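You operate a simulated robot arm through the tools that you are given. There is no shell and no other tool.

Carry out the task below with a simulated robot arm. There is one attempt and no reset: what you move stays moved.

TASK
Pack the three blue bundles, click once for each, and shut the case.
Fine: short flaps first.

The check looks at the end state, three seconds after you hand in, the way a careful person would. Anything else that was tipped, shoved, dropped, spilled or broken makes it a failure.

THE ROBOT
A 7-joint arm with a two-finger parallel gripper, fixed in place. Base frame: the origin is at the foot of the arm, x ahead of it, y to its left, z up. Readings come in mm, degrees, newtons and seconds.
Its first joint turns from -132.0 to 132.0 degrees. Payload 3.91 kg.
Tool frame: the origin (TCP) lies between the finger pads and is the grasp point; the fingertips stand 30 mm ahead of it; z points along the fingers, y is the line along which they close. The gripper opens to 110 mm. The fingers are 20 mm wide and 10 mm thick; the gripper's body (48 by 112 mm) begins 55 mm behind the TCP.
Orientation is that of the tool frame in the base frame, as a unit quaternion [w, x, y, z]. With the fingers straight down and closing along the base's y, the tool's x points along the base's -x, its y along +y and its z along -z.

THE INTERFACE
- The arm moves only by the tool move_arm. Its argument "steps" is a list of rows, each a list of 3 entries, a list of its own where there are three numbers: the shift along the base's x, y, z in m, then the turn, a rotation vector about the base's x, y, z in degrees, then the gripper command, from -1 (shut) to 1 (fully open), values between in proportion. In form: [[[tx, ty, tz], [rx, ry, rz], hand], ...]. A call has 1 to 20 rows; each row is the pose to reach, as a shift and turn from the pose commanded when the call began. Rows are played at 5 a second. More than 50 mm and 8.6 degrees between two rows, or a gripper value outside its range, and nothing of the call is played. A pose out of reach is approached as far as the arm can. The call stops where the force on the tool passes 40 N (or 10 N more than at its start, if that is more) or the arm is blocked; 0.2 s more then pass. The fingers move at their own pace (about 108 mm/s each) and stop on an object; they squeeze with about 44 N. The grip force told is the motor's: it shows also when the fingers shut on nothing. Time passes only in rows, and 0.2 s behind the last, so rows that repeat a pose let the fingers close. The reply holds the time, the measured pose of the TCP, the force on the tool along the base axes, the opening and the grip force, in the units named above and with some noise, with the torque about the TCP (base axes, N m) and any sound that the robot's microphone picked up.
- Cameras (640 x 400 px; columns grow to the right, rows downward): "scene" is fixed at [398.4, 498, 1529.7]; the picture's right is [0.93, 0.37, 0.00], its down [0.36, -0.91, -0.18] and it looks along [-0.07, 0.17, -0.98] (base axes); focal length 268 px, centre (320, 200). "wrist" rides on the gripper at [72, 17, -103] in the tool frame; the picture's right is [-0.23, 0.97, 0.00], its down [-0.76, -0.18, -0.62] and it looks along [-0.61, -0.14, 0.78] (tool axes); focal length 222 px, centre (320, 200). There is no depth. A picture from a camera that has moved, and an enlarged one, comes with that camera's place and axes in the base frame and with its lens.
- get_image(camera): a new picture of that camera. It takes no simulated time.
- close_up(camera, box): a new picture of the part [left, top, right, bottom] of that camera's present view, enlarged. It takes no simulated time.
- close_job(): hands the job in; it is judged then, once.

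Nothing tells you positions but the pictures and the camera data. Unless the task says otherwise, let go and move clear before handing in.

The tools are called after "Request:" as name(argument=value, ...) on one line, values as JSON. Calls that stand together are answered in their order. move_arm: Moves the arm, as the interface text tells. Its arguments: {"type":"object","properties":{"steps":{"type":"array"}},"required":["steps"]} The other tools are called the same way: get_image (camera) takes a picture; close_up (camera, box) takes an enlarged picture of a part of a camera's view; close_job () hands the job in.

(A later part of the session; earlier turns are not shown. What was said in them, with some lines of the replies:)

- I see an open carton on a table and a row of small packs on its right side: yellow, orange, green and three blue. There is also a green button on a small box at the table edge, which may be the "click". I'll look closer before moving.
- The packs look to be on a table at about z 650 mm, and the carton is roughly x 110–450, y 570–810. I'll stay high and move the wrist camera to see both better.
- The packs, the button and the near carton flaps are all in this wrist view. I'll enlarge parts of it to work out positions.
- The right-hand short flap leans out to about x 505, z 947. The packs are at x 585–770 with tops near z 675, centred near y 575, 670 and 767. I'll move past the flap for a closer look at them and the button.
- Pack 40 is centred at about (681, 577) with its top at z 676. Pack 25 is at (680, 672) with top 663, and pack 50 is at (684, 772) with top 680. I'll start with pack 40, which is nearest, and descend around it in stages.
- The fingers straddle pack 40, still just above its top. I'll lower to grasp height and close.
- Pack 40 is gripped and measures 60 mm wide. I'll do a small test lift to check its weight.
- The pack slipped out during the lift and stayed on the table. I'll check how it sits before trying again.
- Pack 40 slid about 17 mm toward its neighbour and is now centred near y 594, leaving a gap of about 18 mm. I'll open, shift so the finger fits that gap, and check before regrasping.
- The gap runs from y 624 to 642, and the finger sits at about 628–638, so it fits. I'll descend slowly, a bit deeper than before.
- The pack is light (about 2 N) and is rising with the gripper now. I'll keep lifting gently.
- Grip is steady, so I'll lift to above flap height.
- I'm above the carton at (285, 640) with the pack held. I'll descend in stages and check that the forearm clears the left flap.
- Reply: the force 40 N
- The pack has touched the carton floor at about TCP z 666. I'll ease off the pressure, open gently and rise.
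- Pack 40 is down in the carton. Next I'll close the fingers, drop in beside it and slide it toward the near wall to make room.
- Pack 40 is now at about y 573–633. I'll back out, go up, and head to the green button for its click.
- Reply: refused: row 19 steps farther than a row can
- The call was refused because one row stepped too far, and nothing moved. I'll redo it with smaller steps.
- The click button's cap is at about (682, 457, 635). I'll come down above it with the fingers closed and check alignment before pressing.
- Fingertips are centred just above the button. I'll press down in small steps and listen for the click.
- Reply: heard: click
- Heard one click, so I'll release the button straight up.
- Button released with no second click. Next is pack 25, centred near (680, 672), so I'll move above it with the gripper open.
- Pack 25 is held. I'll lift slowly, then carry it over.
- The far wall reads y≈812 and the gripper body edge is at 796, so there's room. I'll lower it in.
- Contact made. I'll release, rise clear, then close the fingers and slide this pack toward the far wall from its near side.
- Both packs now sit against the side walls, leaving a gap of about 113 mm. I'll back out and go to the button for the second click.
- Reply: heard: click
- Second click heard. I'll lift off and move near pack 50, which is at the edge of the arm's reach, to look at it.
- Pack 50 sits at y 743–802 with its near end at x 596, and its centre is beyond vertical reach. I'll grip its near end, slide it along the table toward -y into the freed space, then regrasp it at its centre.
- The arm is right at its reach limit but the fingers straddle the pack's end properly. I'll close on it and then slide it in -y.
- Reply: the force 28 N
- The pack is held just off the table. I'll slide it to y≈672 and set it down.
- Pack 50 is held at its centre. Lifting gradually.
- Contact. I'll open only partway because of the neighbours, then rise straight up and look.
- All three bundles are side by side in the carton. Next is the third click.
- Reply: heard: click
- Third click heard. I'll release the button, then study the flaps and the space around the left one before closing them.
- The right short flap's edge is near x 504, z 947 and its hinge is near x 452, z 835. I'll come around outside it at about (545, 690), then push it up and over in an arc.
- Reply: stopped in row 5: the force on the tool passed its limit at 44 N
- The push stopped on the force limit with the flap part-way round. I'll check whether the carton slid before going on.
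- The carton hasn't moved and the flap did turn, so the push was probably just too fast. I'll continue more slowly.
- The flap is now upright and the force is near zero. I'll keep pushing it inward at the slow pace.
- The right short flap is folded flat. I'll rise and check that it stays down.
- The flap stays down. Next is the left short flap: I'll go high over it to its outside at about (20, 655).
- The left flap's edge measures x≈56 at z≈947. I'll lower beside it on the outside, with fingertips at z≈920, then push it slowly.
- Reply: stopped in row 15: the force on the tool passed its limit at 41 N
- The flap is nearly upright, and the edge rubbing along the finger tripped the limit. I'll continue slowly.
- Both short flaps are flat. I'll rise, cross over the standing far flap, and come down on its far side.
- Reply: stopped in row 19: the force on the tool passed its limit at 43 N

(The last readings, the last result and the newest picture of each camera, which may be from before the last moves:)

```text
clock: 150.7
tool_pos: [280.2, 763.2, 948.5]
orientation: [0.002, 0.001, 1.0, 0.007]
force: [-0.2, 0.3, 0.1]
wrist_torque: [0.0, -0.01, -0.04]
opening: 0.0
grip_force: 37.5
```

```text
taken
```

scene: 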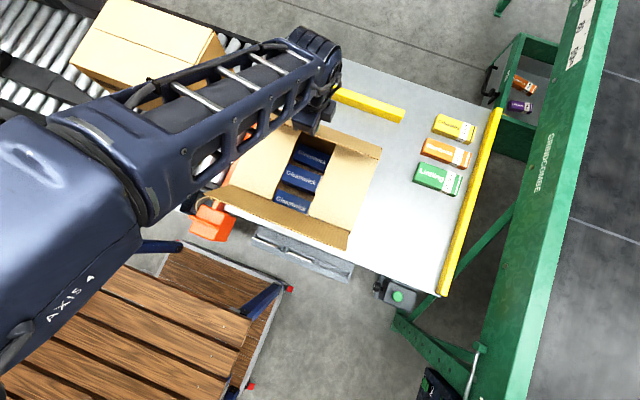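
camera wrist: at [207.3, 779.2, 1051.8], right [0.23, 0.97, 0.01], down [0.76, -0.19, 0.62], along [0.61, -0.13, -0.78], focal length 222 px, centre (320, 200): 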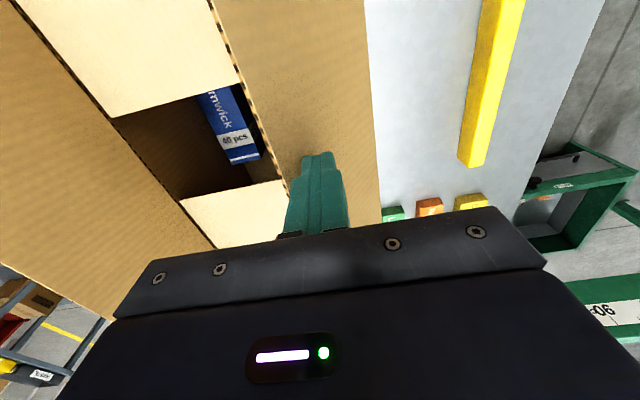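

Request:
move_arm(steps=[[[0, -0.006, -0.003], [0, 0, 0], -1], [[0, -0.012, -0.007], [0, 0, 0], -1], [[0, -0.017, -0.012], [0, 0, 0], -1], [[0, -0.022, -0.0175], [0, 0, 0], -1], [[0, -0.026, -0.023], [0, 0, 0], -1], [[0, -0.03, -0.0295], [0, 0, 0], -1], [[0, -0.0335, -0.036], [0, 0, 0], -1], [[0, -0.0365, -0.0425], [0, 0, 0], -1], [[0, -0.039, -0.049], [0, 0, 0], -1], [[0, -0.0415, -0.0565], [0, 0, 0], -1], [[0, -0.043, -0.062], [0, 0, 0], -1], [[0, -0.044, -0.067], [0, 0, 0], -1], [[0, -0.0445, -0.07], [0, 0, 0], -1]])

Request:
get_image(camera="wrist")

Request:
get_image(camera="scene")

```text
clock: 153.4
tool_pos: [279.8, 719.8, 879.1]
orientation: [0.001, -0.001, 1.0, 0.008]
force: [0.5, 0.1, -0.4]
wrist_torque: [0.02, 0.0, 0.05]
opening: 0.0
grip_force: 37.3
```

```text
taken
camera wrist: at [207.6, 735.1, 982.0], right [0.23, 0.97, 0.01], down [0.76, -0.19, 0.62], along [0.61, -0.13, -0.78], focal length 222 px, centre (320, 200)
```

wrist: 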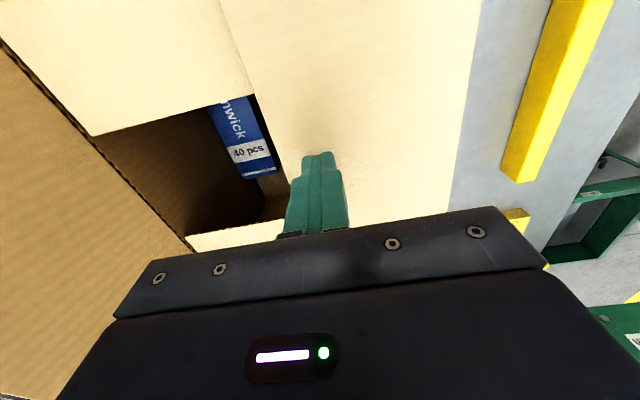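

```text
taken
```

scene: 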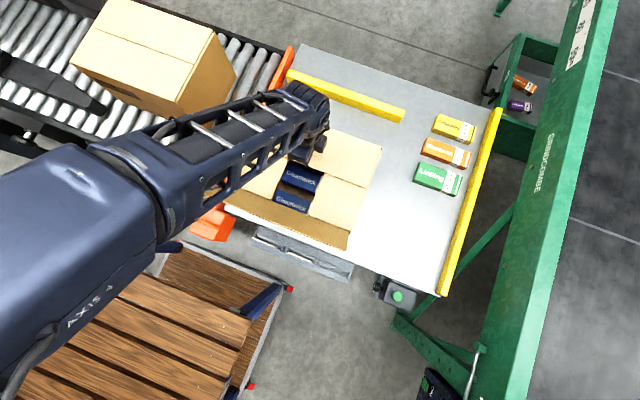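

The far flap is nearly flat. I'll press it down the last few millimetres.

Request:
move_arm(steps=[[[0, 0, -0.002], [0, 0, 0], -1], [[0, 0, -0.004], [0, 0, 0], -1], [[0, 0, -0.006], [0, 0, 0], -1]])

Request:
get_image(camera="wrist")

```text
clock: 154.2
tool_pos: [280.3, 718.6, 872.7]
orientation: [0.002, 0.001, 1.0, 0.007]
force: [-0.2, 1.0, 0.4]
wrist_torque: [0.0, 0.01, 0.01]
opening: 0.0
grip_force: 37.7
```

```text
taken
camera wrist: at [207.2, 735.0, 975.7], right [0.23, 0.97, 0.01], down [0.76, -0.19, 0.62], along [0.61, -0.13, -0.78], focal length 222 px, centre (320, 200)
```

wrist: 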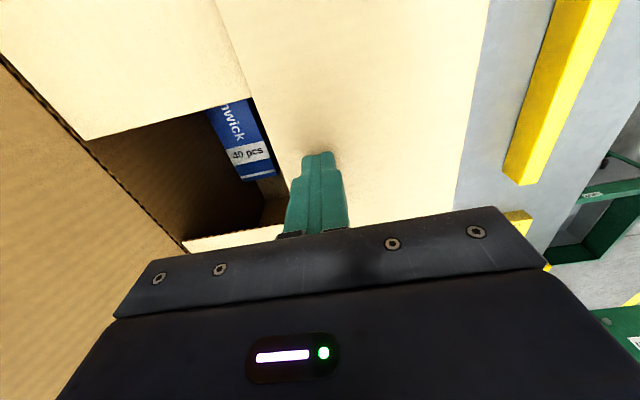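

Request:
move_arm(steps=[[[0, 0, 0.01], [0, 0, 0], -1], [[0, 0, 0.03], [0, 0, 0], -1], [[0, 0, 0.07], [0, 0, 0], -1], [[0, 0, 0.11], [0, 0, 0], -1], [[0, -0.01, 0.15], [0, 0, 0], -1], [[0, -0.03, 0.19], [0, 0, 0], -1], [[0, -0.06, 0.21], [0, 0, 0], -1], [[0, -0.1, 0.21], [0, 0, 0], -1], [[0, -0.14, 0.21], [0, 0, 0], -1], [[0, -0.18, 0.21], [0, 0, 0], -1], [[0, -0.21, 0.21], [0, 0, 0], -1], [[0, -0.235, 0.21], [0, 0, 0], -1], [[0, -0.235, 0.21], [0, 0, 0], -1]])

Request:
get_image(camera="wrist")

Request:
get_image(camera="scene")

```text
clock: 157.1
tool_pos: [279.8, 484.2, 1082.8]
orientation: [0.003, 0.0, 1.0, 0.007]
force: [0.5, 0.0, 0.2]
wrist_torque: [-0.01, 0.01, 0.01]
opening: 0.2
grip_force: 38.0
```

```text
taken
camera wrist: at [206.7, 499.8, 1185.5], right [0.23, 0.97, 0.01], down [0.76, -0.19, 0.62], along [0.61, -0.13, -0.78], focal length 222 px, centre (320, 200)
```

wrist: 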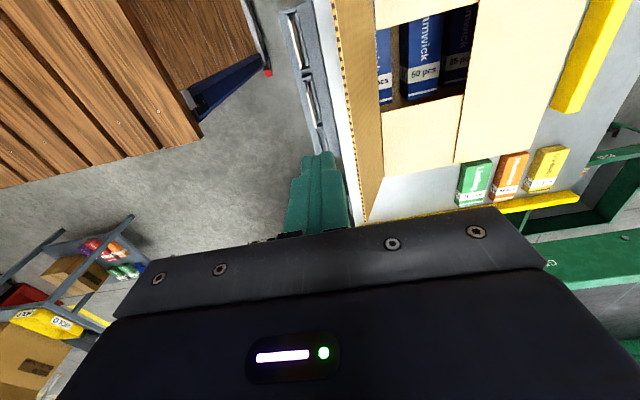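

```text
taken
```

scene: 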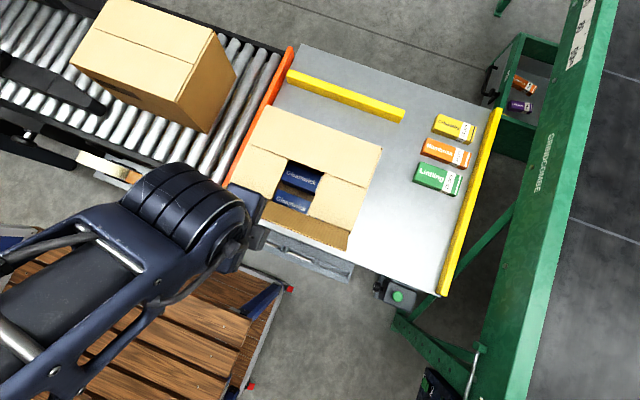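

Request:
move_arm(steps=[[[0, 0, -0.03], [0, 0, 0], -1], [[0, 0, -0.06], [0, 0, 0], -1], [[0, 0, -0.09], [0, 0, 0], -1], [[0, 0, -0.12], [0, 0, 0], -1], [[0, 0, -0.13], [0, 0, 0], -1], [[0, 0.01, -0.13], [0, 0, 0], -1]])

Request:
get_image(camera="wrist")

Request:
get_image(camera="scene")

```text
clock: 158.4
tool_pos: [280.4, 493.5, 951.7]
orientation: [0.002, 0.0, 1.0, 0.005]
force: [0.2, 0.9, 0.3]
wrist_torque: [-0.01, 0.01, -0.01]
opening: 0.0
grip_force: 37.5
```

```text
taken
camera wrist: at [207.0, 510.2, 1055.2], right [0.23, 0.97, 0.01], down [0.76, -0.19, 0.62], along [0.61, -0.13, -0.78], focal length 222 px, centre (320, 200)
```

wrist: 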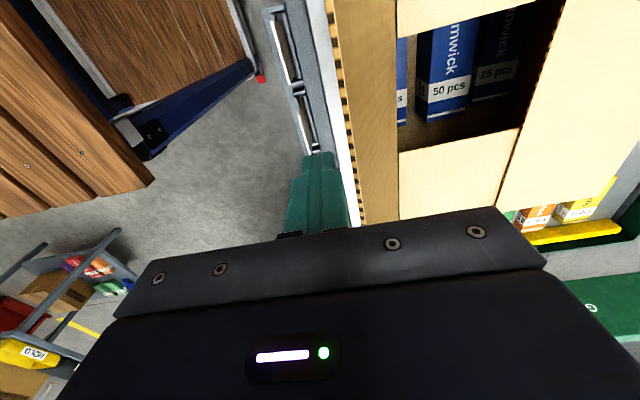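

```text
taken
```

scene: 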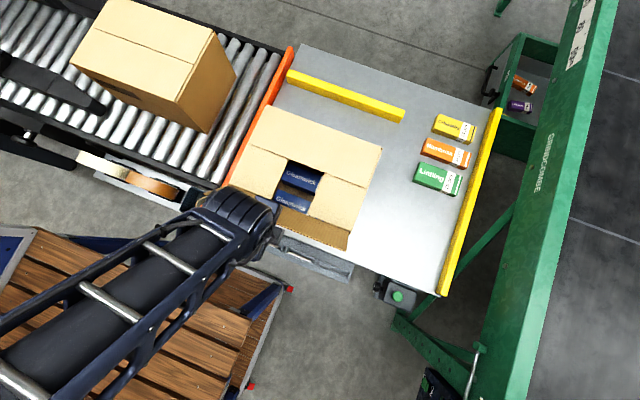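

Request:
move_arm(steps=[[[0, 0.004, 0.0], [0, 0, 0], -1], [[0, 0.008, 0.0], [0, 0, 0], -1], [[0, 0.012, 0.001], [0, 0, 0], -1], [[0, 0.016, 0.002], [0, 0, 0], -1], [[0, 0.02, 0.003], [0, 0, 0], -1], [[0, 0.024, 0.004], [0, 0, 0], -1], [[0, 0.028, 0.005], [0, 0, 0], -1], [[0, 0.032, 0.006], [0, 0, 0], -1], [[0, 0.036, 0.007], [0, 0, 0], -1], [[0, 0.04, 0.008], [0, 0, 0], -1], [[0, 0.044, 0.009], [0, 0, 0], -1], [[0, 0.048, 0.01], [0, 0, 0], -1], [[0, 0.052, 0.011], [0, 0, 0], -1], [[0, 0.056, 0.012], [0, 0, 0], -1], [[0, 0.06, 0.012], [0, 0, 0], -1], [[0, 0.064, 0.012], [0, 0, 0], -1], [[0, 0.068, 0.012], [0, 0, 0], -1], [[0, 0.072, 0.012], [0, 0, 0], -1], [[0, 0.076, 0.012], [0, 0, 0], -1], [[0, 0.08, 0.012], [0, 0, 0], -1]])

Request:
get_image(camera="wrist")

Request:
get_image(camera="scene")

```text
clock: 162.7
tool_pos: [280.9, 574.1, 964.6]
orientation: [0.001, 0.002, 1.0, 0.007]
force: [-0.5, 0.4, 0.1]
wrist_torque: [0.04, -0.03, 0.02]
opening: 0.2
grip_force: 37.7
```

```text
taken
camera wrist: at [207.5, 589.9, 1067.5], right [0.23, 0.97, 0.01], down [0.76, -0.19, 0.62], along [0.61, -0.13, -0.78], focal length 222 px, centre (320, 200)
```

wrist: 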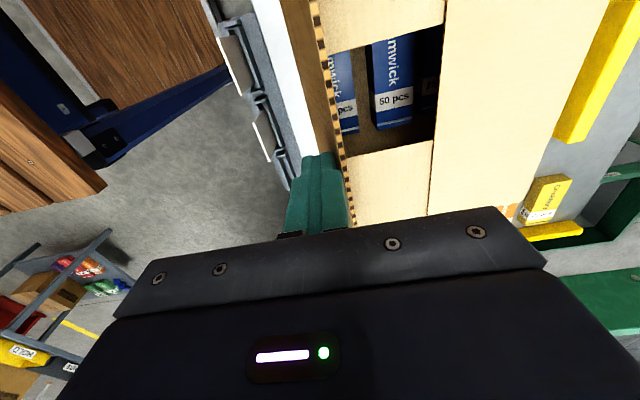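

```text
taken
```

scene: 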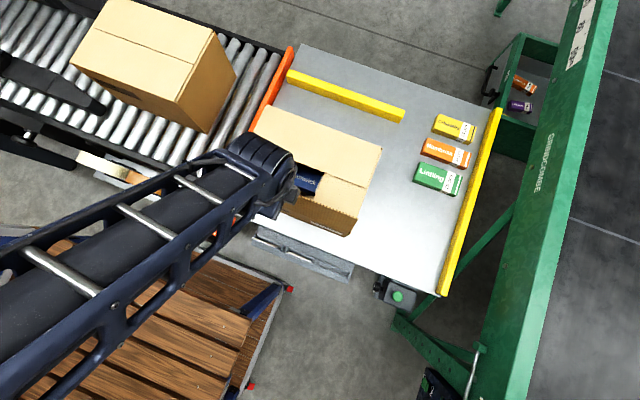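

Request:
move_arm(steps=[[[0, 0.005, 0.0], [0, 0, 0], -1], [[0, 0.01, 0.0], [0, 0, 0], -1], [[0, 0.015, 0.0], [0, 0, 0], -1], [[0, 0.02, -0.001], [0, 0, 0], -1], [[0, 0.024, -0.0025], [0, 0, 0], -1], [[0, 0.0283, -0.0044], [0, 0, 0], -1], [[0, 0.0325, -0.0065], [0, 0, 0], -1], [[0, 0.0364, -0.0087], [0, 0, 0], -1], [[0, 0.0441, -0.0136], [0, 0, 0], -1], [[0, 0.0514, -0.0192], [0, 0, 0], -1], [[0, 0.0555, -0.0228], [0, 0, 0], -1], [[0, 0.0607, -0.028], [0, 0, 0], -1], [[0, 0.0655, -0.0336], [0, 0, 0], -1], [[0, 0.07, -0.0394], [0, 0, 0], -1], [[0, 0.074, -0.0456], [0, 0, 0], -1], [[0, 0.0775, -0.052], [0, 0, 0], -1], [[0, 0.0806, -0.0586], [0, 0, 0], -1], [[0, 0.083, -0.0654], [0, 0, 0], -1], [[0, 0.0853, -0.0725], [0, 0, 0], -1], [[0, 0.087, -0.0796], [0, 0, 0], -1]])

Request:
get_image(camera="wrist")

Request:
get_image(camera="scene")

```text
clock: 166.8
tool_pos: [281.5, 659.9, 885.0]
orientation: [0.002, 0.0, 1.0, 0.007]
force: [-0.5, 0.7, 0.7]
wrist_torque: [0.02, 0.0, 0.03]
opening: 0.0
grip_force: 37.4
```

```text
taken
camera wrist: at [207.3, 676.6, 988.5], right [0.23, 0.97, 0.01], down [0.76, -0.19, 0.62], along [0.61, -0.13, -0.78], focal length 222 px, centre (320, 200)
```

wrist: 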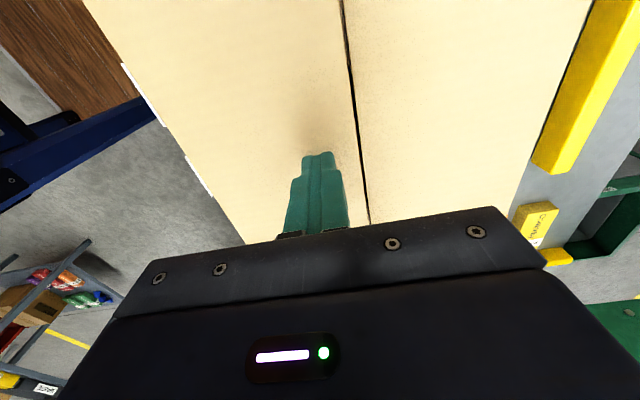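

```text
taken
```

scene: 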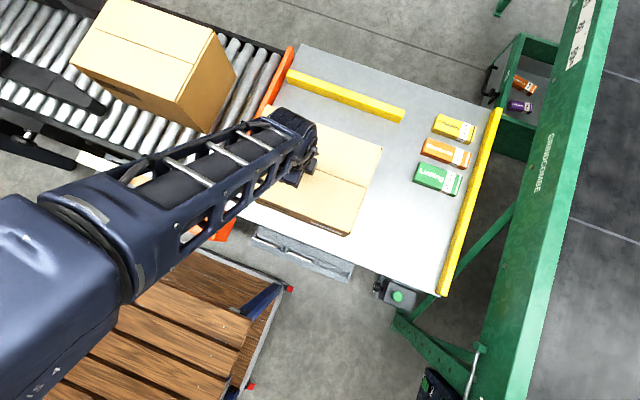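

Nearly shut. I'll press the last of it down, gently and watching the force.

Request:
move_arm(steps=[[[0, 0.001, -0.004], [0, 0, 0], -1], [[0, 0.001, -0.008], [0, 0, 0], -1], [[0, 0.001, -0.011], [0, 0, 0], -1], [[0, 0.001, -0.013], [0, 0, 0], -1]])

Request:
get_image(camera="wrist")

```text
clock: 167.8
tool_pos: [281.4, 660.9, 871.7]
orientation: [0.002, 0.001, 1.0, 0.006]
force: [0.0, -0.2, -0.1]
wrist_torque: [0.01, 0.0, 0.02]
opening: 0.0
grip_force: 37.6
```

```text
taken
camera wrist: at [207.4, 677.4, 974.9], right [0.23, 0.97, 0.01], down [0.76, -0.19, 0.62], along [0.61, -0.13, -0.78], focal length 222 px, centre (320, 200)
```

wrist: 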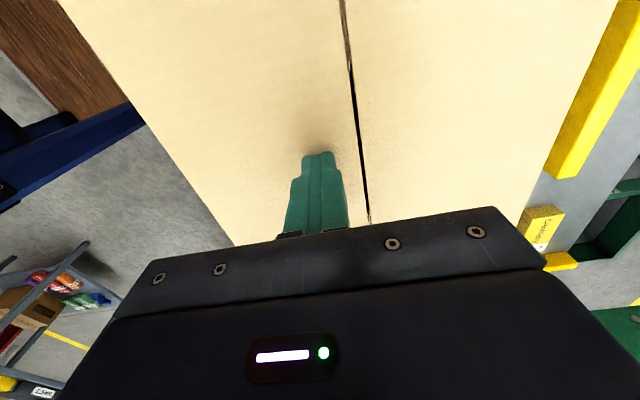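

Request:
move_arm(steps=[[[0, 0, 0.01], [0, 0, 0], -1], [[0, 0, 0.03], [0, 0, 0], -1], [[0, 0, 0.07], [0, 0, 0], -1], [[0, 0, 0.11], [0, 0, 0], -1], [[0, 0, 0.15], [0, 0, 0], -1], [[0, 0, 0.19], [0, 0, 0], -1], [[0, 0, 0.23], [0, 0, 0], -1], [[0.02, -0.03, 0.25], [0, 0, 0], -1], [[0.04, -0.06, 0.27], [0, 0, 0], -1], [[0.06, -0.1, 0.28], [0, 0, 0], -1], [[0.08, -0.14, 0.285], [0, 0, 0], -1], [[0.1, -0.18, 0.29], [0, 0, 0], -1], [[0.12, -0.22, 0.29], [0, 0, 0], -1], [[0.14, -0.24, 0.29], [0, 0, 0], -1], [[0.16, -0.245, 0.29], [0, 0, 0], -1]])

Request:
get_image(camera="scene")

Request:
close_up(camera="scene", box=[200, 80, 440, 260])

Request:
get_image(camera="wrist")

```text
clock: 171.1
tool_pos: [440.0, 417.0, 1163.6]
orientation: [0.001, -0.001, 1.0, 0.006]
force: [0.3, 0.7, 0.4]
wrist_torque: [0.0, 0.01, 0.02]
opening: 0.0
grip_force: 37.7
```

```text
taken
```

scene: 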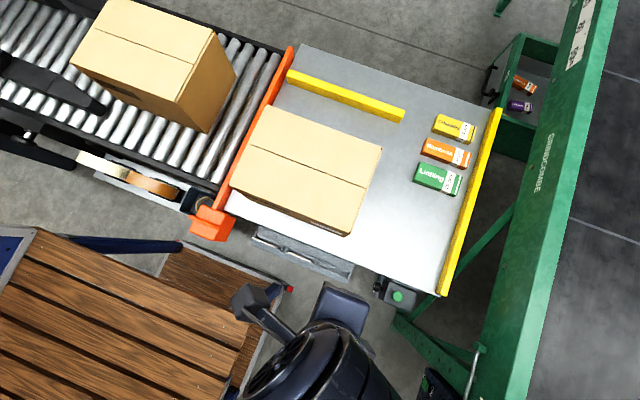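

```text
2.22 times, centred on (320, 170) of scene
camera zoom: at [398.4, 498.0, 1529.7], right [0.93, 0.37, 0.0], down [0.36, -0.91, -0.18], along [-0.07, 0.17, -0.98], focal length 597 px, centre (320, 267)
```

zoom: 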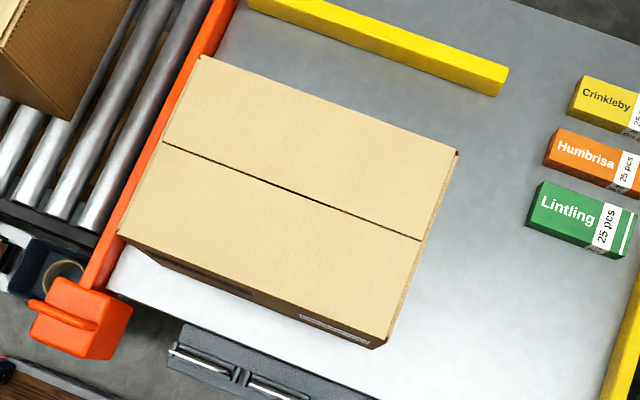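

```text
taken
camera wrist: at [367.2, 432.0, 1265.4], right [0.23, 0.97, 0.01], down [0.76, -0.19, 0.62], along [0.61, -0.13, -0.78], focal length 222 px, centre (320, 200)
```

wrist: 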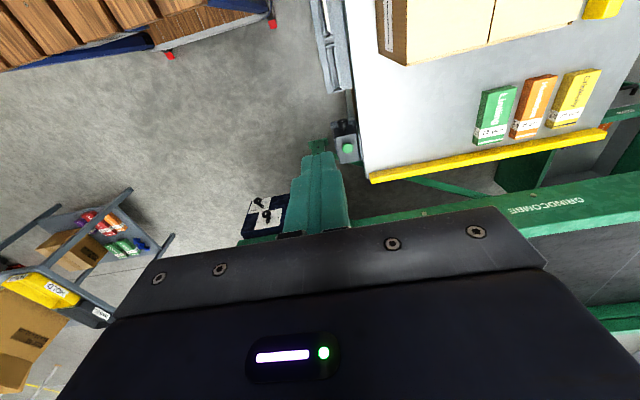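

The case is shut with both long flaps flat over the short ones, and the other packs haven't moved. One last close look before handing in.

Request:
close_up(camera="scene", box=[230, 160, 370, 250])

Request:
close_up(camera="wrist", box=[310, 0, 630, 190])

```text
4.44 times, centred on (300, 205) of scene
camera zoom: at [398.4, 498.0, 1529.7], right [0.93, 0.37, 0.0], down [0.36, -0.91, -0.18], along [-0.07, 0.17, -0.98], focal length 1193 px, centre (409, 178)
```

zoom: 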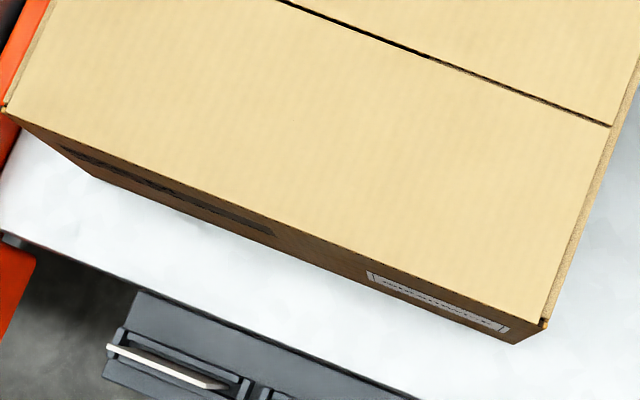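

```text
2.00 times, centred on (470, 95) of wrist
camera zoom: at [367.2, 432.0, 1265.4], right [0.23, 0.97, 0.01], down [0.76, -0.19, 0.62], along [0.61, -0.13, -0.78], focal length 444 px, centre (20, 410)
```

zoom: 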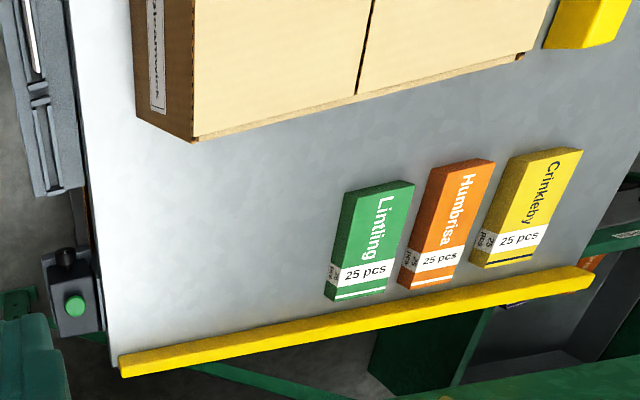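

The three blue bundles are packed, three clicks were heard, and the case is shut with the short flaps under the long ones. The green, orange and yellow packs are untouched and the arm is clear, so I'm handing in.

Request:
close_job()

```text
The job is handed in.
```

The three blue Gleamwick bundles (25, 40 and 50 pcs) are in the case side by side. I pressed the green button once after each, and heard three clicks in total. The case is shut, with the short flaps folded first and the long flaps over them.

- **Slipped bundle:** on my first try, the 40 pcs bundle slipped out of the gripper near the table. It ended up about 17 mm to the side, still flat, and the second lift held. I saw no damage, but a strict check could count it as a drop.
- **Flap pushes:** the arm hit its force limit three times while turning flaps and stopped itself. The carton did not move when I checked after the first stop, and it looked flat and intact at the end.
- **Everything else:** the green, orange and yellow packs stayed where they were. The arm was clear of the table when I handed in.
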